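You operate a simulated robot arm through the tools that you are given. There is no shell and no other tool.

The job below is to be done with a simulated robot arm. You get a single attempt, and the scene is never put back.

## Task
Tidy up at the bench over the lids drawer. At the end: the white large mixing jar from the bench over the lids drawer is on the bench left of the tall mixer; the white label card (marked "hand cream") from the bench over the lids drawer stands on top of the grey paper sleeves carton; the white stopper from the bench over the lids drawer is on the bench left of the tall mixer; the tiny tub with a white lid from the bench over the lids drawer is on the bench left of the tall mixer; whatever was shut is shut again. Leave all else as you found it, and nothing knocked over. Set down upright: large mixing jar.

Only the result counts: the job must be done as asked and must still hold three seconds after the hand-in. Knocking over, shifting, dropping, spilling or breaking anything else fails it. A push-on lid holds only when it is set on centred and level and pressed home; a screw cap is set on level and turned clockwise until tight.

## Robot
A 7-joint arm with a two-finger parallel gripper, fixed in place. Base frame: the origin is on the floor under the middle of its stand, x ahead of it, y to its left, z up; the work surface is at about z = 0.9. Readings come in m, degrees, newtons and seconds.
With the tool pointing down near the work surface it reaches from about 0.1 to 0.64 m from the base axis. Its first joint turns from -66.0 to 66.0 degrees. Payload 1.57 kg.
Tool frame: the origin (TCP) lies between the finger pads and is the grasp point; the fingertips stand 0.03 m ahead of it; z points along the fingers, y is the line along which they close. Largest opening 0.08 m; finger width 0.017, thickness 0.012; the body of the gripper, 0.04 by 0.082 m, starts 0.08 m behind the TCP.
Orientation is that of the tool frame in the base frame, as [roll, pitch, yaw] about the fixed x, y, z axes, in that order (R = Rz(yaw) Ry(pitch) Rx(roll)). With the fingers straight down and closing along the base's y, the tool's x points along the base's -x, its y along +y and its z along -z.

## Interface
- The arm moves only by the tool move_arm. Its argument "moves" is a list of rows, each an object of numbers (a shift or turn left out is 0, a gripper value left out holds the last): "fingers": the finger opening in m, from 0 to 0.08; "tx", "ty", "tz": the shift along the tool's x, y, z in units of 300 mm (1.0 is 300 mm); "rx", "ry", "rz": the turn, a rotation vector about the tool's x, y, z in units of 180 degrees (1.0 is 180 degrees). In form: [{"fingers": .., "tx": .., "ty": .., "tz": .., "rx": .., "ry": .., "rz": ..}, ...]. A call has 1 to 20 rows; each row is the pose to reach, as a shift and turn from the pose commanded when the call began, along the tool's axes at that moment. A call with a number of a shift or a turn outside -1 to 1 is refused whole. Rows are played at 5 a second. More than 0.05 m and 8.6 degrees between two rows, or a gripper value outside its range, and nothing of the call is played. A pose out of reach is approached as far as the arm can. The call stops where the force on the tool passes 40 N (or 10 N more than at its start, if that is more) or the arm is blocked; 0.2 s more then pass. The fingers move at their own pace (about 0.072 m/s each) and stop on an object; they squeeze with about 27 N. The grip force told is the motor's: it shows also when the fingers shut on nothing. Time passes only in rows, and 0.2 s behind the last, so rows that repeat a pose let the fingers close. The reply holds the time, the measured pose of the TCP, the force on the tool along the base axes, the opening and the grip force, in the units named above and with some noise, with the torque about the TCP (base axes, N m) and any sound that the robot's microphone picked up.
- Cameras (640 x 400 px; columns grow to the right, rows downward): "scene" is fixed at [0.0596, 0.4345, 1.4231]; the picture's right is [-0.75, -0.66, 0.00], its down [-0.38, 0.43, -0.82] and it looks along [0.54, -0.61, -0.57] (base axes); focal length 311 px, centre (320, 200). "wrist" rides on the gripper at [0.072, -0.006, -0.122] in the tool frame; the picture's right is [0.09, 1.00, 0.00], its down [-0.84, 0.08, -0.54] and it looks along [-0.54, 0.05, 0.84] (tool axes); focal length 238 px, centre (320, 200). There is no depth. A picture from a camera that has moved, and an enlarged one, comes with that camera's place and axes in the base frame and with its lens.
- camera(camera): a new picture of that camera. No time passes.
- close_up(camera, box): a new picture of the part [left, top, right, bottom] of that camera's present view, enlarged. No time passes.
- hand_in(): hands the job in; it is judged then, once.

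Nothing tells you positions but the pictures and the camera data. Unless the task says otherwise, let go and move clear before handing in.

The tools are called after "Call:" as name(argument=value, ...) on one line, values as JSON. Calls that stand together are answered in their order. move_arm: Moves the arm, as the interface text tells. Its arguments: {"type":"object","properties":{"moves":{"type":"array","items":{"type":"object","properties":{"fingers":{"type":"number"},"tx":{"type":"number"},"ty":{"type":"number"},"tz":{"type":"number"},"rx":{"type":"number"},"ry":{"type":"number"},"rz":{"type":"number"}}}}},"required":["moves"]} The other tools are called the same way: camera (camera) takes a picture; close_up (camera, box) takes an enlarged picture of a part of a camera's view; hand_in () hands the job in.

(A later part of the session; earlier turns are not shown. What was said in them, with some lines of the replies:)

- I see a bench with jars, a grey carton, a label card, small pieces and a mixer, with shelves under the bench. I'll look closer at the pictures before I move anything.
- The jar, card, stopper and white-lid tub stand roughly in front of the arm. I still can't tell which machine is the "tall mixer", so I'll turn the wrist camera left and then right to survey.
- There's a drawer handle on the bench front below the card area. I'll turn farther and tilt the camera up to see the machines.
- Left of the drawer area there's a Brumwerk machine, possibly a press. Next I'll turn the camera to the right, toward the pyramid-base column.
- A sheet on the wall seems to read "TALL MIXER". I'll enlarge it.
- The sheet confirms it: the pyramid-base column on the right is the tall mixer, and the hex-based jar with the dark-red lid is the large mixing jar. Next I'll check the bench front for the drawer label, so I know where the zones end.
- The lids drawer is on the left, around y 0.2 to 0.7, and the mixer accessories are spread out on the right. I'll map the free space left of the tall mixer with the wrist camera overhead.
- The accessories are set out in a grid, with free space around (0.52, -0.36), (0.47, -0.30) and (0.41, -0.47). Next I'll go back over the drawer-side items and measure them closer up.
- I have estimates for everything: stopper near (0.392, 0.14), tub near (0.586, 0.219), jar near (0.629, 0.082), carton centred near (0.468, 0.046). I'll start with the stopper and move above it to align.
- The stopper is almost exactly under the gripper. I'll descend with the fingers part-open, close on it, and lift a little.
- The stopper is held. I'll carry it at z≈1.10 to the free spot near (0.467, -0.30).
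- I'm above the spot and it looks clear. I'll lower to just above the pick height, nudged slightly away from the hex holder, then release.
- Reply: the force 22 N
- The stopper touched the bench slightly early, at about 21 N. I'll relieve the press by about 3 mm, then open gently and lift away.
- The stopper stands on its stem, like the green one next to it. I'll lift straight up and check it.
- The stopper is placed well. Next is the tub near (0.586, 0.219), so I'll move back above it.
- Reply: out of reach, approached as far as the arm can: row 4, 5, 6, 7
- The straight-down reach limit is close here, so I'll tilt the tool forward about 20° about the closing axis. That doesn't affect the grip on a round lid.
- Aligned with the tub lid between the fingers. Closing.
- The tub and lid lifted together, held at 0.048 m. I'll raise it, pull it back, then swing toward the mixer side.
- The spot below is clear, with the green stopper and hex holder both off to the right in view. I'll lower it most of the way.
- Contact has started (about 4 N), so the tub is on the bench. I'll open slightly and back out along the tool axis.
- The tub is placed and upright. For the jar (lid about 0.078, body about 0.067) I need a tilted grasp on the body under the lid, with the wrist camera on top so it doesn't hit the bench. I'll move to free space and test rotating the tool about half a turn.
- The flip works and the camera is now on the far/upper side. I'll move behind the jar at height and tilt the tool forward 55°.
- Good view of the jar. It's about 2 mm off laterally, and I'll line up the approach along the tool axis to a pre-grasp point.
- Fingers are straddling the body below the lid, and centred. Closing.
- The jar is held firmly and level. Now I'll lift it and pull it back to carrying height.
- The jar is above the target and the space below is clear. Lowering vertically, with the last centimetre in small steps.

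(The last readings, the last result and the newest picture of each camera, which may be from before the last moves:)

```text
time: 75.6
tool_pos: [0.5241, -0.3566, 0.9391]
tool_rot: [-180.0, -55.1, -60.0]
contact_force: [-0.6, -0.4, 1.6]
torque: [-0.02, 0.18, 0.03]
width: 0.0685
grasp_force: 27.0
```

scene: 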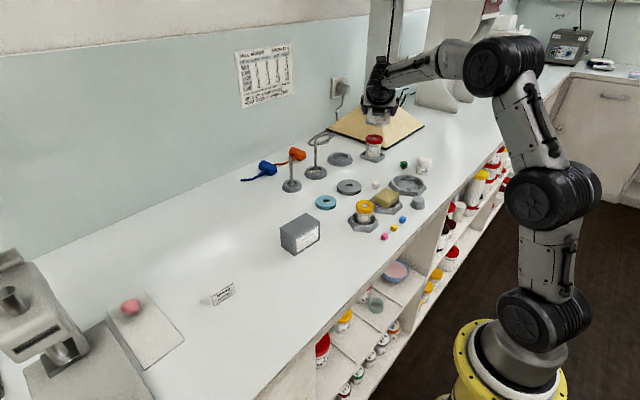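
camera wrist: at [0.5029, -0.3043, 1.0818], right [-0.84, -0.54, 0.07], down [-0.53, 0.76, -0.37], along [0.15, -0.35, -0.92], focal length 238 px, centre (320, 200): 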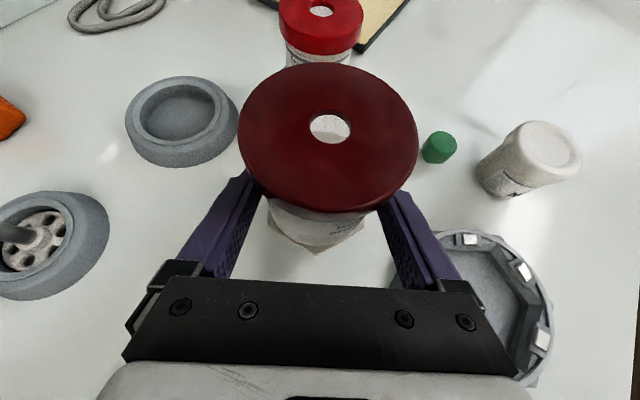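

The force has turned positive, so the jar base has just touched down. Releasing slowly.

Call:
move_arm(moves=[{"fingers": 0.071}, {"fingers": 0.074}, {"fingers": 0.077}, {"fingers": 0.08}, {"fingers": 0.08}])

Call:
camera(camera="wrist")

Call:
close_up(camera="scene", box=[310, 100, 450, 220])

```text
time: 76.8
tool_pos: [0.524, -0.3565, 0.9382]
tool_rot: [-179.9, -54.9, -59.9]
contact_force: [0.0, 0.1, 0.0]
torque: [-0.04, -0.02, 0.02]
width: 0.0798
grasp_force: 0.0
```

```text
taken
camera wrist: at [0.5017, -0.3046, 1.068], right [-0.84, -0.54, 0.08], down [-0.53, 0.76, -0.37], along [0.15, -0.35, -0.92], focal length 238 px, centre (320, 200)
```

wrist: 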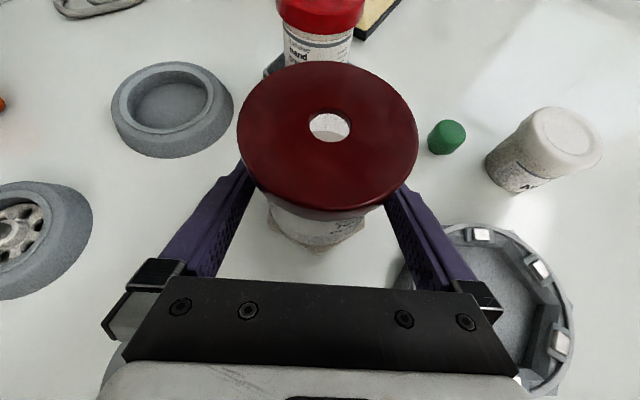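

```text
3.33 times, centred on (380, 160) of scene
camera zoom: at [0.0596, 0.4345, 1.4231], right [-0.75, -0.66, 0.0], down [-0.38, 0.43, -0.82], along [0.54, -0.61, -0.57], focal length 1037 px, centre (120, 333)
```

zoom: 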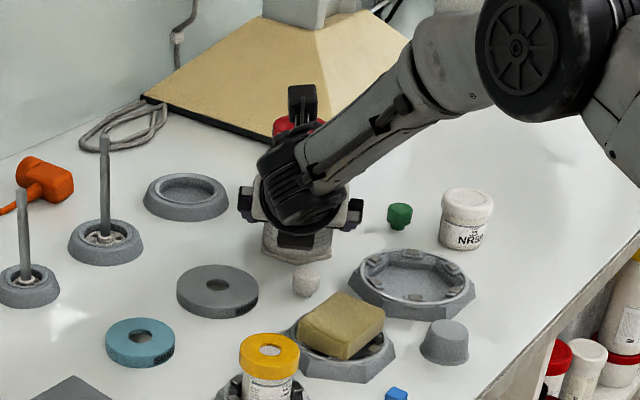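

Jar is standing. I'll back out along the finger axis.

Call:
move_arm(moves=[{"tz": -0.05}, {"tz": -0.15}, {"tz": -0.28}, {"tz": -0.42}, {"tz": -0.55}])

Call:
camera(camera="wrist")

Call:
close_up(camera="scene", box=[310, 100, 450, 220])

```text
time: 78.0
tool_pos: [0.4553, -0.2424, 1.0337]
tool_rot: [-180.0, -54.9, -60.0]
contact_force: [-0.8, -0.2, -0.1]
torque: [-0.01, 0.03, -0.03]
width: 0.08
grasp_force: 0.0
```

```text
taken
camera wrist: at [0.4328, -0.19, 1.1628], right [-0.84, -0.54, 0.08], down [-0.53, 0.76, -0.37], along [0.15, -0.35, -0.92], focal length 238 px, centre (320, 200)
```

wrist: 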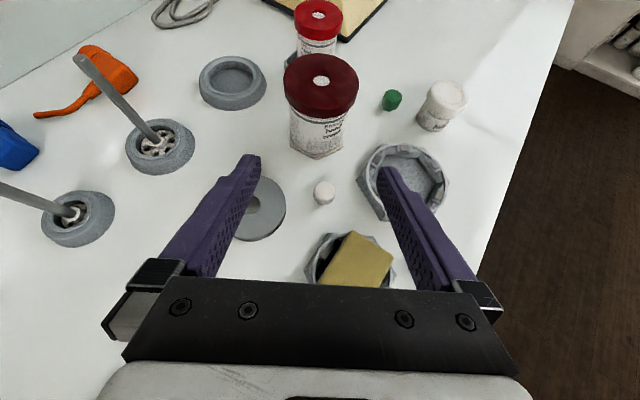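

```text
3.33 times, centred on (380, 160) of scene
camera zoom: at [0.0596, 0.4344, 1.423], right [-0.75, -0.66, 0.0], down [-0.38, 0.43, -0.82], along [0.54, -0.61, -0.57], focal length 1037 px, centre (120, 333)
```

zoom: 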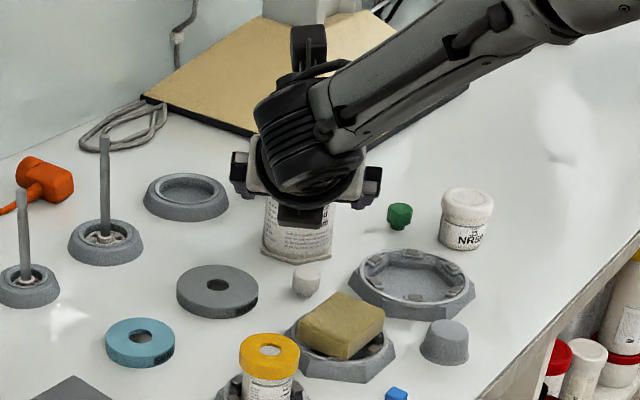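

Jar stands upright where intended, the stopper and tub are untouched. Now I'll raise up and straighten the tool, then go for the label card.

Call:
move_arm(moves=[{"tx": 0.11, "tz": -0.077}, {"tx": 0.22, "tz": -0.154}, {"tx": 0.327, "tz": -0.23}])

Call:
move_arm(moves=[{"ry": -0.0437}, {"ry": -0.0873}, {"ry": -0.131}, {"ry": -0.1746}, {"ry": -0.2183}, {"ry": -0.262}, {"ry": -0.3056}])

```text
time: 78.8
tool_pos: [0.4567, -0.2415, 1.1535]
tool_rot: [179.9, -54.8, -59.9]
contact_force: [0.1, 0.4, 0.4]
torque: [0.0, 0.04, 0.0]
width: 0.08
grasp_force: 0.0
```

```text
time: 80.4
tool_pos: [0.456, -0.2392, 1.1528]
tool_rot: [179.9, 0.2, -59.9]
contact_force: [-1.2, -0.6, -0.2]
torque: [0.04, -0.02, 0.04]
width: 0.0799
grasp_force: 0.1
```

Call:
move_arm(moves=[{"tx": -0.117, "ty": -0.073}, {"tx": -0.233, "ty": -0.146}, {"tx": -0.35, "ty": -0.219}, {"tx": -0.467, "ty": -0.292}, {"tx": -0.583, "ty": -0.365}, {"tx": -0.7, "ty": -0.438}])

Call:
move_arm(moves=[{"tx": -0.12, "ty": -0.073, "rz": 0.028, "fingers": 0.05}, {"tx": -0.24, "ty": -0.146, "rz": 0.056, "fingers": 0.05}, {"tx": -0.36, "ty": -0.219, "rz": 0.084, "fingers": 0.05}, {"tx": -0.48, "ty": -0.292, "rz": 0.112, "fingers": 0.05}, {"tx": -0.6, "ty": -0.365, "rz": 0.14, "fingers": 0.05}, {"tx": -0.72, "ty": -0.438, "rz": 0.167, "fingers": 0.05}, {"tx": -0.72, "ty": -0.438, "rz": 0.167, "fingers": 0.05}])

Call:
camera(camera="wrist")

Call:
camera(camera="scene")

```text
time: 81.8
tool_pos: [0.4652, 0.0097, 1.1524]
tool_rot: [180.0, 0.1, -60.0]
contact_force: [-0.2, -0.2, 0.3]
torque: [0.02, 0.01, -0.03]
width: 0.0799
grasp_force: 0.1
```

```text
time: 83.4
tool_pos: [0.4722, 0.2623, 1.1508]
tool_rot: [180.0, 0.2, -90.1]
contact_force: [-0.2, 0.7, -0.6]
torque: [0.0, 0.01, 0.0]
width: 0.0502
grasp_force: 0.0
```

```text
taken
camera wrist: at [0.4799, 0.1883, 1.2759], right [-1.0, -0.09, 0.0], down [-0.08, 0.84, 0.54], along [-0.05, 0.54, -0.84], focal length 238 px, centre (320, 200)
```

wrist: 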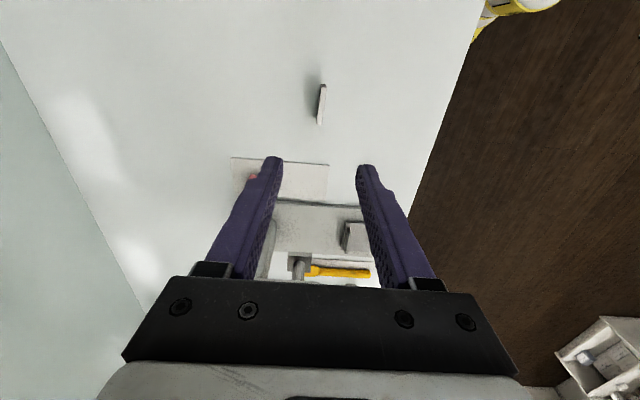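

```text
taken
```

scene: 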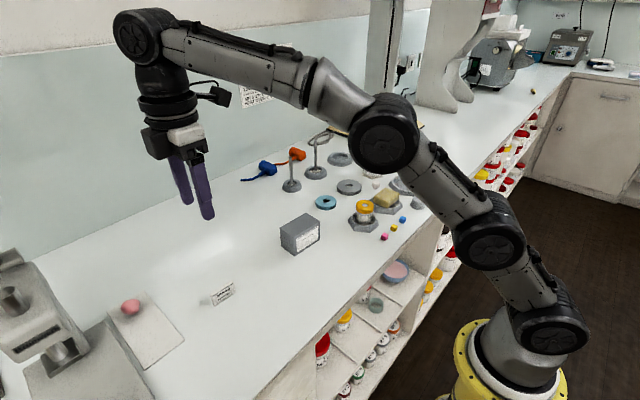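

Call:
close_up(camera="wrist", box=[290, 75, 350, 135])

Call:
close_up(camera="scene", box=[200, 270, 250, 315])

```text
6.67 times, centred on (320, 105) of wrist
camera zoom: at [0.4799, 0.1883, 1.2759], right [-1.0, -0.09, 0.0], down [-0.08, 0.84, 0.54], along [-0.05, 0.54, -0.84], focal length 1589 px, centre (320, 833)
```

zoom: 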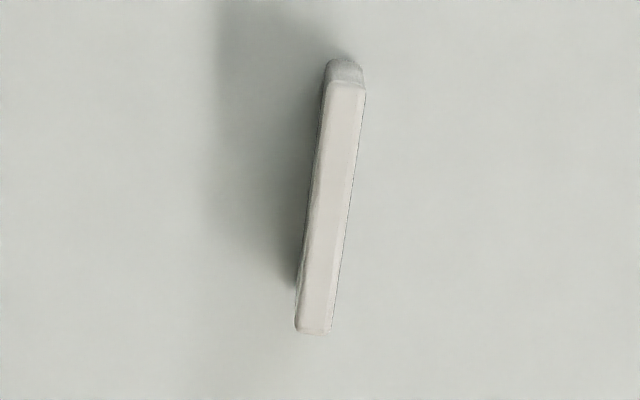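

```text
8.89 times, centred on (225, 292) of scene
camera zoom: at [0.0596, 0.4345, 1.4231], right [-0.75, -0.66, 0.0], down [-0.38, 0.43, -0.82], along [0.54, -0.61, -0.57], focal length 2766 px, centre (1164, -622)
```

zoom: 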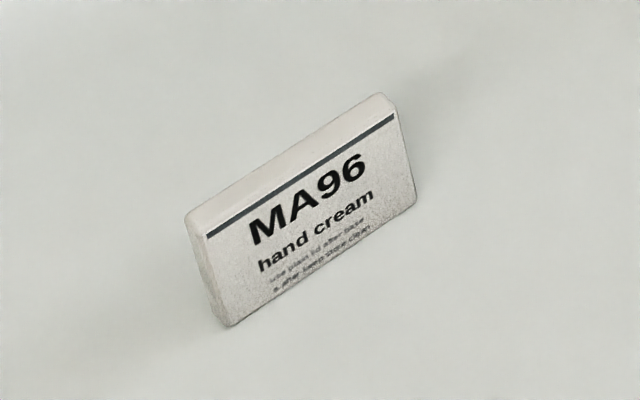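

The card is an upright block about 47 × 7 mm and 30 mm tall, turned about 3° from the y axis. I'll align the yaw and descend to a check height.

Call:
move_arm(moves=[{"tx": 0.007, "ty": 0.004, "tz": 0.15, "rz": 0.01, "fingers": 0.04}, {"tx": 0.013, "ty": 0.007, "tz": 0.3, "rz": 0.019, "fingers": 0.04}, {"tx": 0.013, "ty": 0.007, "tz": 0.42, "rz": 0.019, "fingers": 0.04}, {"tx": 0.013, "ty": 0.007, "tz": 0.52, "rz": 0.019, "fingers": 0.04}, {"tx": 0.013, "ty": 0.007, "tz": 0.52, "rz": 0.019, "fingers": 0.04}])

Call:
close_up(camera="wrist", box=[260, 90, 380, 200])

Call:
close_up(camera="scene", box=[150, 210, 290, 330])

```text
time: 84.6
tool_pos: [0.4684, 0.2562, 0.9979]
tool_rot: [180.0, 0.0, -93.5]
contact_force: [0.2, -0.5, -0.6]
torque: [0.03, -0.01, -0.04]
width: 0.0399
grasp_force: 0.1
```

```text
3.64 times, centred on (320, 145) of wrist
camera zoom: at [0.4726, 0.1831, 1.1206], right [-1.0, -0.03, 0.0], down [-0.03, 0.84, 0.54], along [-0.02, 0.54, -0.84], focal length 867 px, centre (320, 400)
```

zoom: 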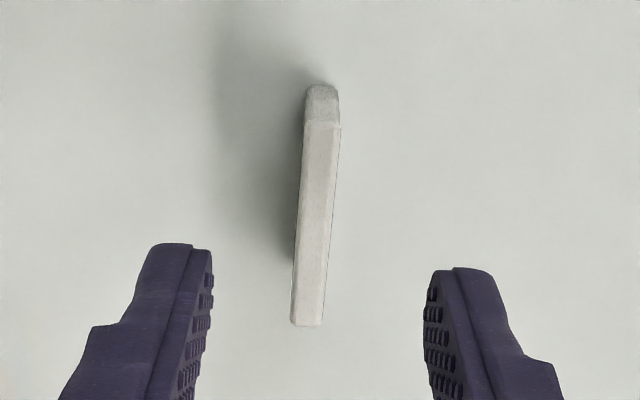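

```text
3.33 times, centred on (220, 270) of scene
camera zoom: at [0.0596, 0.4345, 1.4231], right [-0.75, -0.66, 0.0], down [-0.38, 0.43, -0.82], along [0.54, -0.61, -0.57], focal length 1037 px, centre (653, -33)
```

zoom: 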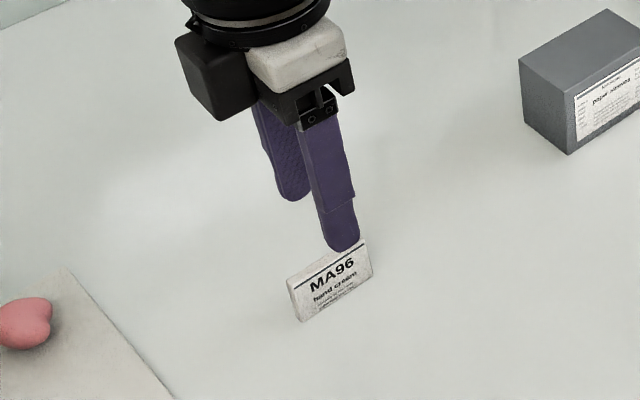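

Nicely aligned, within 1 mm and 1°. I'll descend, then narrow and close on the card.

Call:
move_arm(moves=[{"tx": -0.012, "tz": 0.08, "fingers": 0.035}, {"tx": -0.012, "tz": 0.14, "fingers": 0.03}, {"tx": -0.012, "tz": 0.18, "fingers": 0.025}, {"tx": -0.012, "tz": 0.196, "fingers": 0.022}, {"tx": -0.012, "tz": 0.196, "fingers": 0.022}])

Call:
close_up(camera="wrist", box=[260, 110, 380, 230])

Call:
close_up(camera="scene", box=[150, 210, 290, 330])

```text
time: 85.8
tool_pos: [0.4687, 0.2606, 0.9365]
tool_rot: [179.9, 0.1, -93.5]
contact_force: [0.7, -0.2, 1.3]
torque: [-0.03, 0.03, -0.02]
width: 0.0223
grasp_force: 0.0
```

```text
3.33 times, centred on (320, 170) of wrist
camera zoom: at [0.4724, 0.1861, 1.06], right [-1.0, -0.03, 0.0], down [-0.03, 0.84, 0.54], along [-0.02, 0.54, -0.84], focal length 794 px, centre (320, 300)
```

zoom: 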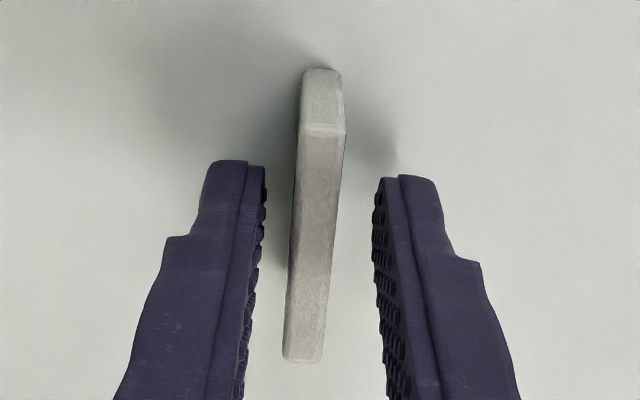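

```text
3.33 times, centred on (220, 270) of scene
camera zoom: at [0.0596, 0.4345, 1.4231], right [-0.75, -0.66, 0.0], down [-0.38, 0.43, -0.82], along [0.54, -0.61, -0.57], focal length 1037 px, centre (653, -33)
```

zoom: 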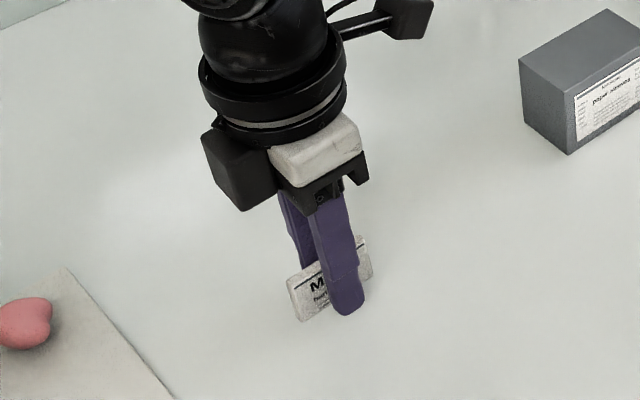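

Call:
move_arm(moves=[{"fingers": 0.012}, {"fingers": 0.0}, {"fingers": 0.0}, {"fingers": 0.0}])

Call:
move_arm(moves=[{"tz": -0.015}, {"tz": -0.035}, {"tz": -0.035}])

Call:
camera(camera="wrist")

Call:
close_up(camera="scene", box=[150, 210, 290, 330])

```text
time: 86.8
tool_pos: [0.4677, 0.2593, 0.9383]
tool_rot: [180.0, 0.1, -93.5]
contact_force: [-0.2, 0.0, -0.2]
torque: [-0.02, 0.02, -0.03]
width: 0.0064
grasp_force: 25.8
```

```text
time: 87.6
tool_pos: [0.469, 0.2589, 0.9492]
tool_rot: [-180.0, 0.1, -93.4]
contact_force: [-0.3, -0.8, 0.6]
torque: [-0.03, 0.04, -0.01]
width: 0.0062
grasp_force: 26.3
```

```text
taken
camera wrist: at [0.4717, 0.1856, 1.072], right [-1.0, -0.03, 0.0], down [-0.03, 0.84, 0.54], along [-0.02, 0.54, -0.84], focal length 238 px, centre (320, 200)
```

wrist: 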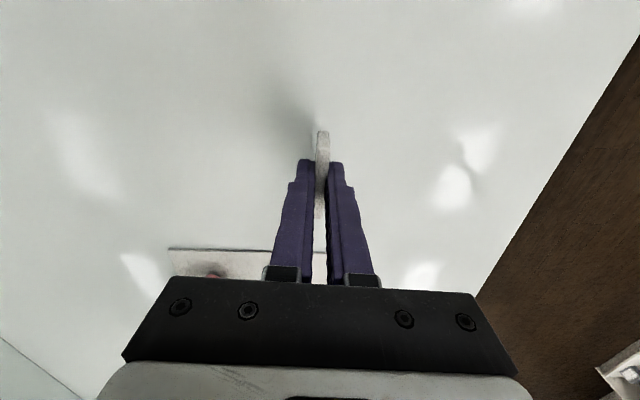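

```text
3.33 times, centred on (220, 270) of scene
camera zoom: at [0.0596, 0.4345, 1.4231], right [-0.75, -0.66, 0.0], down [-0.38, 0.43, -0.82], along [0.54, -0.61, -0.57], focal length 1037 px, centre (653, -33)
```

zoom: 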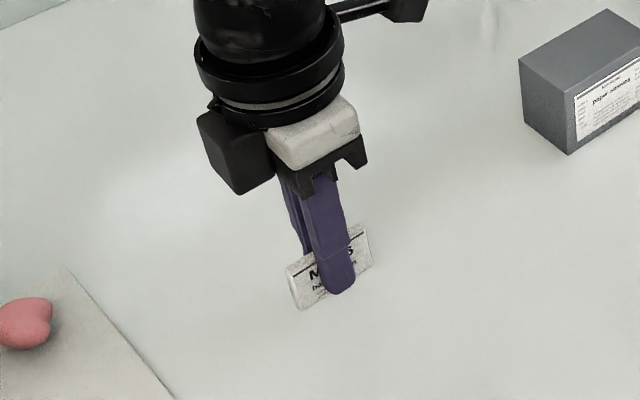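

Card is held. I'll lift it and move toward the carton for a look.

Call:
move_arm(moves=[{"tz": -0.15}, {"tz": -0.3}, {"tz": -0.4}, {"tz": -0.4, "tx": 0.15}, {"tz": -0.4, "tx": 0.3}, {"tz": -0.4, "tx": 0.45}, {"tz": -0.4, "tx": 0.45}])

Call:
camera(camera="wrist")

Call:
camera(camera="scene")

```text
time: 89.2
tool_pos: [0.4607, 0.126, 1.066]
tool_rot: [180.0, 0.1, -93.4]
contact_force: [0.4, -0.3, 0.1]
torque: [-0.02, 0.01, 0.04]
width: 0.0064
grasp_force: 26.0
```

```text
taken
camera wrist: at [0.4634, 0.0515, 1.1889], right [-1.0, -0.03, 0.0], down [-0.03, 0.84, 0.54], along [-0.02, 0.54, -0.84], focal length 238 px, centre (320, 200)
```

wrist: 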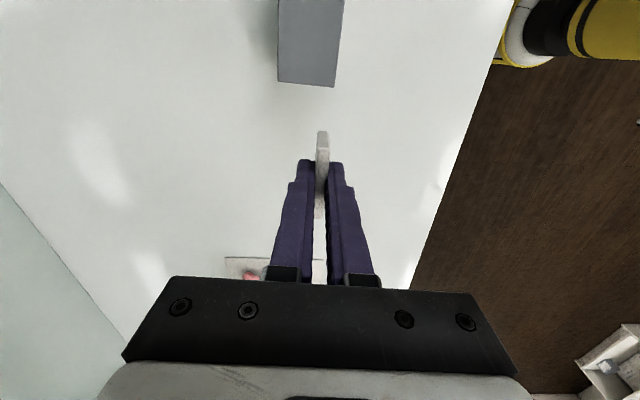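

```text
taken
```

scene: 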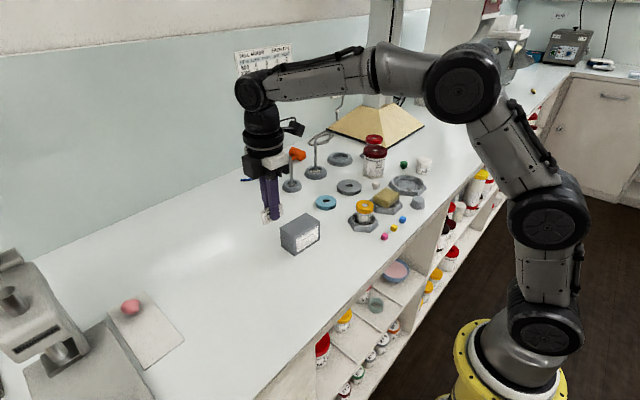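

The carton's near edge is visible. Its top spans about x 0.448–0.499 and is parallel to the held card. I'll centre over it and lower partway.

Call:
move_arm(moves=[{"tx": 0.1, "ty": -0.017}, {"tx": 0.2, "ty": -0.034}, {"tx": 0.28, "ty": -0.0467}, {"tx": 0.28, "ty": -0.0467, "tz": 0.08}, {"tx": 0.28, "ty": -0.0467, "tz": 0.14}, {"tx": 0.28, "ty": -0.0467, "tz": 0.14}])

Call:
camera(camera="wrist")

Call:
close_up(camera="scene", box=[230, 160, 370, 280])

```text
time: 90.6
tool_pos: [0.4697, 0.0405, 1.0264]
tool_rot: [179.9, 0.1, -93.5]
contact_force: [0.6, 0.1, 0.3]
torque: [-0.02, 0.03, 0.0]
width: 0.0061
grasp_force: 26.4
```

```text
taken
camera wrist: at [0.4729, -0.0332, 1.1487], right [-1.0, -0.03, 0.0], down [-0.03, 0.84, 0.54], along [-0.02, 0.54, -0.84], focal length 238 px, centre (320, 200)
```

wrist: 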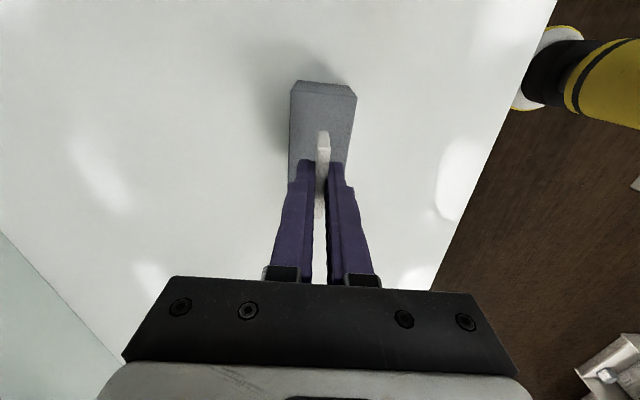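

```text
3.33 times, centred on (300, 220) of scene
camera zoom: at [0.0596, 0.4345, 1.4231], right [-0.75, -0.66, 0.0], down [-0.38, 0.43, -0.82], along [0.54, -0.61, -0.57], focal length 1037 px, centre (387, 133)
```

zoom: 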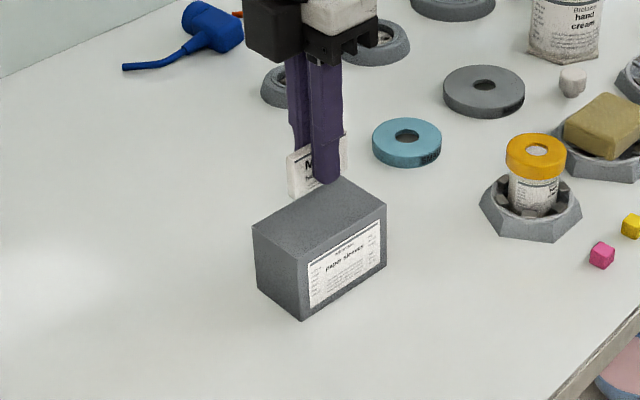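

Centred on the carton within about 1 mm. Lowering to just above contact.

Call:
move_arm(moves=[{"tz": 0.03}, {"tz": 0.06}, {"tz": 0.08}, {"tz": 0.08}])

Call:
close_up(camera="scene", box=[260, 180, 340, 260])

```text
time: 91.6
tool_pos: [0.468, 0.04, 1.0031]
tool_rot: [179.9, 0.1, -93.4]
contact_force: [0.7, 0.5, -0.7]
torque: [0.01, -0.03, 0.02]
width: 0.0064
grasp_force: 25.6
```

```text
5.00 times, centred on (300, 220) of scene
camera zoom: at [0.0596, 0.4345, 1.4231], right [-0.75, -0.66, 0.0], down [-0.38, 0.43, -0.82], along [0.54, -0.61, -0.57], focal length 1556 px, centre (420, 100)
```

zoom: 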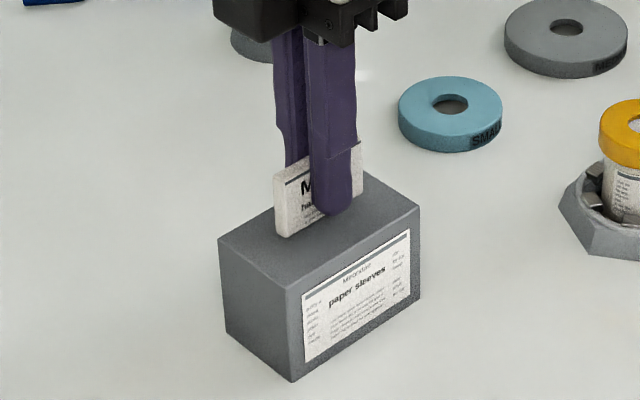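

Call:
move_arm(moves=[{"tz": 0.007}, {"tz": 0.007}])

Call:
move_arm(moves=[{"tz": 0.007}, {"tz": 0.007}])

Call:
move_arm(moves=[{"tz": 0.005}, {"tz": 0.005}])

```text
time: 92.2
tool_pos: [0.4693, 0.0385, 1.0008]
tool_rot: [180.0, 0.1, -93.4]
contact_force: [0.0, 0.7, -0.3]
torque: [0.01, -0.01, 0.0]
width: 0.0064
grasp_force: 25.6
```

```text
time: 92.8
tool_pos: [0.4686, 0.0408, 0.9984]
tool_rot: [-180.0, 0.0, -93.4]
contact_force: [0.0, -0.5, 0.4]
torque: [-0.01, -0.01, 0.02]
width: 0.0064
grasp_force: 25.6
```

```text
time: 93.4
tool_pos: [0.4705, 0.0403, 0.9987]
tool_rot: [-179.9, 0.1, -93.6]
contact_force: [-0.2, -0.4, 1.1]
torque: [-0.07, 0.06, -0.01]
width: 0.0064
grasp_force: 25.9
```

Call:
move_arm(moves=[{"tz": 0.003}, {"tz": 0.003}])

Call:
close_up(camera="scene", box=[260, 180, 340, 260])

```text
time: 94.0
tool_pos: [0.4685, 0.04, 0.998]
tool_rot: [-180.0, 0.1, -93.5]
contact_force: [-0.9, 0.4, 6.4]
torque: [0.01, 0.04, -0.02]
width: 0.0062
grasp_force: 26.2
```

```text
5.00 times, centred on (300, 220) of scene
camera zoom: at [0.0595, 0.4345, 1.4231], right [-0.75, -0.66, 0.0], down [-0.38, 0.43, -0.82], along [0.54, -0.61, -0.57], focal length 1556 px, centre (420, 100)
```

zoom: 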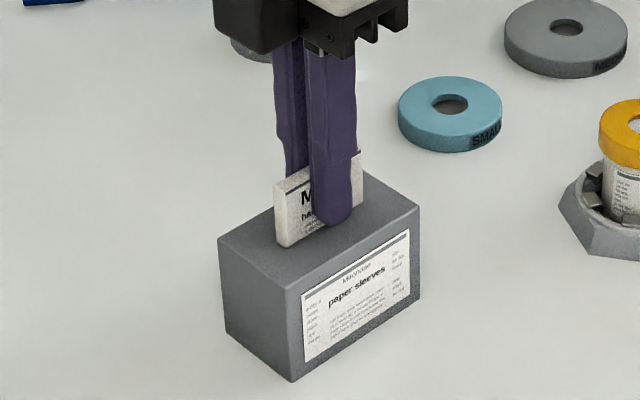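

Contact at about 6 N, so the card is resting on the carton top. I'll relieve slightly, then open the fingers gradually.

Call:
move_arm(moves=[{"tz": -0.0022}, {"tz": -0.0022}])

Call:
move_arm(moves=[{"fingers": 0.008}, {"fingers": 0.01}, {"fingers": 0.014}, {"fingers": 0.018}, {"fingers": 0.022}, {"fingers": 0.026}, {"fingers": 0.026}])

Call:
close_up(camera="scene", box=[260, 180, 340, 260])

Call:
camera(camera="wrist")

```text
time: 94.6
tool_pos: [0.4703, 0.0395, 0.9975]
tool_rot: [-179.9, 0.0, -93.4]
contact_force: [0.3, 0.9, 5.4]
torque: [-0.01, 0.02, -0.01]
width: 0.0064
grasp_force: 25.5
```

```text
time: 96.2
tool_pos: [0.4695, 0.0402, 0.9969]
tool_rot: [180.0, 0.1, -93.5]
contact_force: [-0.2, -0.6, -0.8]
torque: [-0.02, 0.0, -0.01]
width: 0.0262
grasp_force: 0.1
```

```text
5.00 times, centred on (300, 220) of scene
camera zoom: at [0.0596, 0.4345, 1.4231], right [-0.75, -0.66, 0.0], down [-0.38, 0.43, -0.82], along [0.54, -0.61, -0.57], focal length 1556 px, centre (420, 100)
```

zoom: 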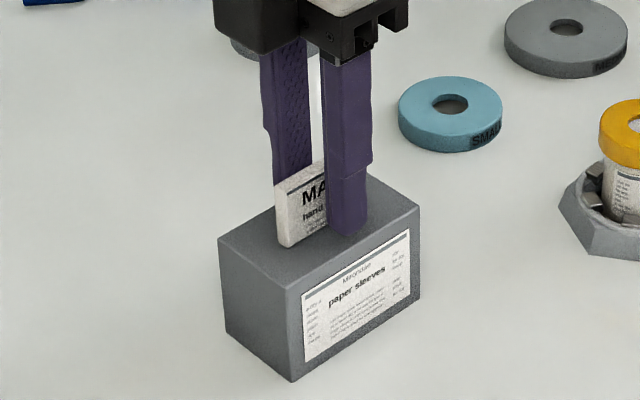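

```text
taken
camera wrist: at [0.4732, -0.0341, 1.1197], right [-1.0, -0.03, 0.0], down [-0.03, 0.84, 0.54], along [-0.02, 0.54, -0.84], focal length 238 px, centre (320, 200)
```

wrist: 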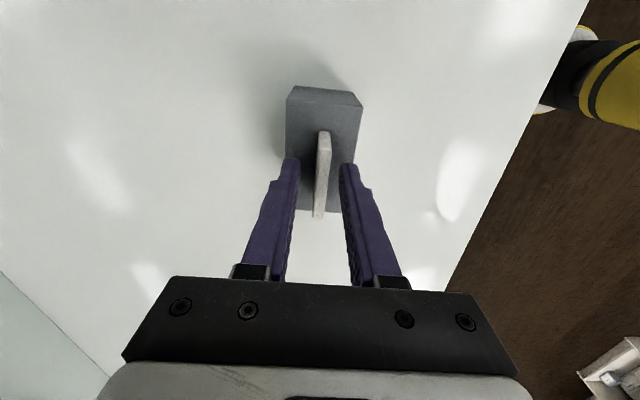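

The card stands free on the carton. I'll raise straight up.

Call:
move_arm(moves=[{"tz": -0.03}, {"tz": -0.08}, {"tz": -0.18}, {"tz": -0.3}, {"tz": -0.45}, {"tz": -0.6}, {"tz": -0.7}])

Call:
camera(camera="scene")

Call:
close_up(camera="scene", box=[250, 170, 350, 260])

Call:
camera(camera="wrist")

```text
time: 97.8
tool_pos: [0.4693, 0.0399, 1.2096]
tool_rot: [180.0, 0.1, -93.5]
contact_force: [0.5, 0.4, 0.1]
torque: [0.0, 0.01, 0.0]
width: 0.0259
grasp_force: 0.0
```

```text
taken
```

scene: 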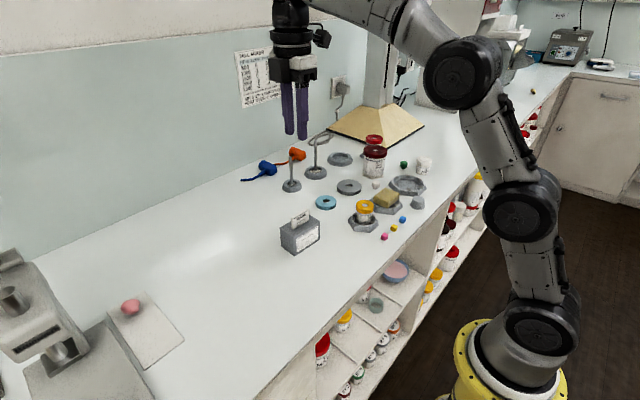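

```text
4.44 times, centred on (300, 215) of scene
camera zoom: at [0.0596, 0.4345, 1.4231], right [-0.75, -0.66, 0.0], down [-0.38, 0.43, -0.82], along [0.54, -0.61, -0.57], focal length 1383 px, centre (409, 133)
```

zoom: 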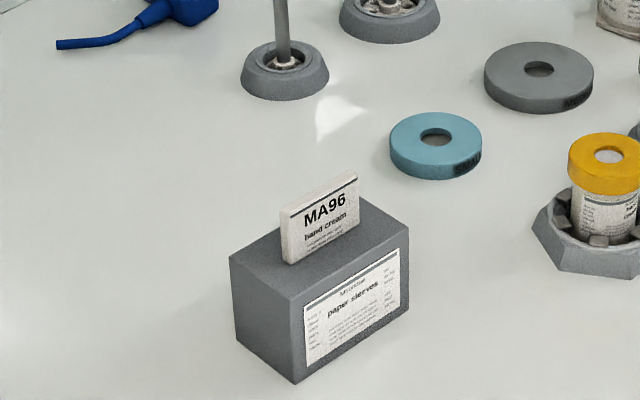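

```text
taken
camera wrist: at [0.4725, -0.0337, 1.3318], right [-1.0, -0.03, 0.0], down [-0.03, 0.84, 0.54], along [-0.02, 0.54, -0.84], focal length 238 px, centre (320, 200)
```

wrist: 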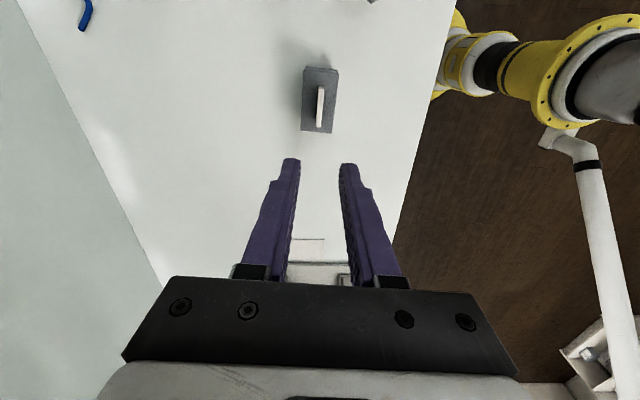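

The card stands on the carton. A final check of the mixer side before hand-in.

Call:
close_up(camera="scene", box=[310, 110, 450, 230])

Call:
close_up(camera="scene", box=[0, 230, 260, 400])

```text
3.33 times, centred on (380, 170) of scene
camera zoom: at [0.0596, 0.4345, 1.4231], right [-0.75, -0.66, 0.0], down [-0.38, 0.43, -0.82], along [0.54, -0.61, -0.57], focal length 1037 px, centre (120, 300)
```

zoom: 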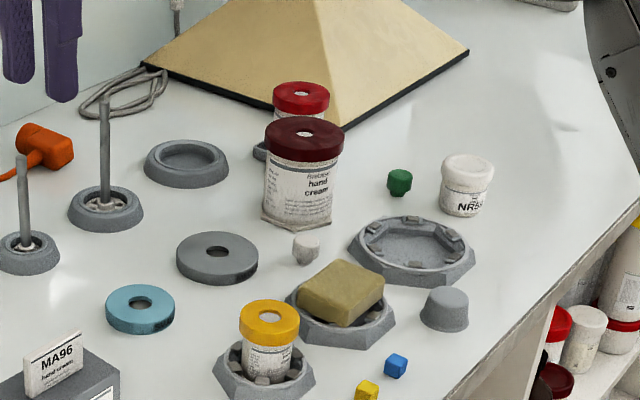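

```text
2.35 times, centred on (130, 315) of scene
camera zoom: at [0.0596, 0.4345, 1.4231], right [-0.75, -0.66, 0.0], down [-0.38, 0.43, -0.82], along [0.54, -0.61, -0.57], focal length 732 px, centre (767, -71)
```

zoom: 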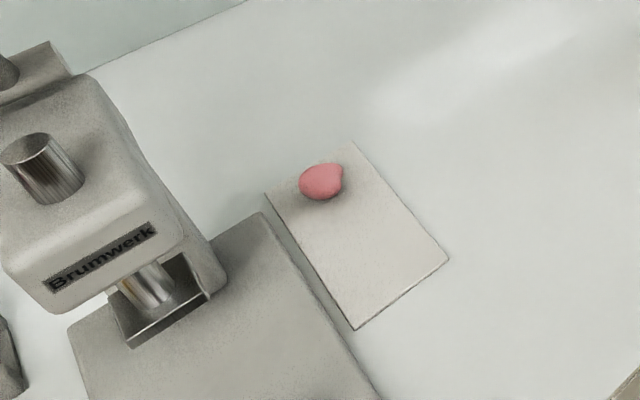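

All four items are where they should be. The jar is upright, the stopper and tub stand near it left of the tall mixer, and the card stands on the carton. Nothing else looks moved, the drawers were never opened, and the arm is clear, so I'm handing in.

Call:
hand_in()

```text
The job is handed in.
```

The job is handed in, and all four items look to be in place. No result came back with the hand-in. These positions are from the last pictures:

- **Large mixing jar:** standing upright on the bench left of the tall mixer, at about (0.53, -0.37).
- **White stopper:** on the bench left of the tall mixer, standing on its stem, at about (0.475, -0.293).
- **Tiny tub with the white lid:** on the bench left of the tall mixer with its lid still on, at about (0.40, -0.475).
- **"Hand cream" label card:** standing centred on top of the grey paper sleeves carton.

I never opened the drawers, so everything that was shut stayed shut. Nothing else looked moved or knocked over in the last pictures.

Two points were judgement calls. I took the column on the pyramid base as the tall mixer, because the sheet on the wall above that stretch of bench is headed "TALL MIXER". The bench has no marked zones, so I placed the jar, stopper and tub in gaps among the mixer accessories. The tub is the closest of the three to the mixer, about 7 cm left of its base.
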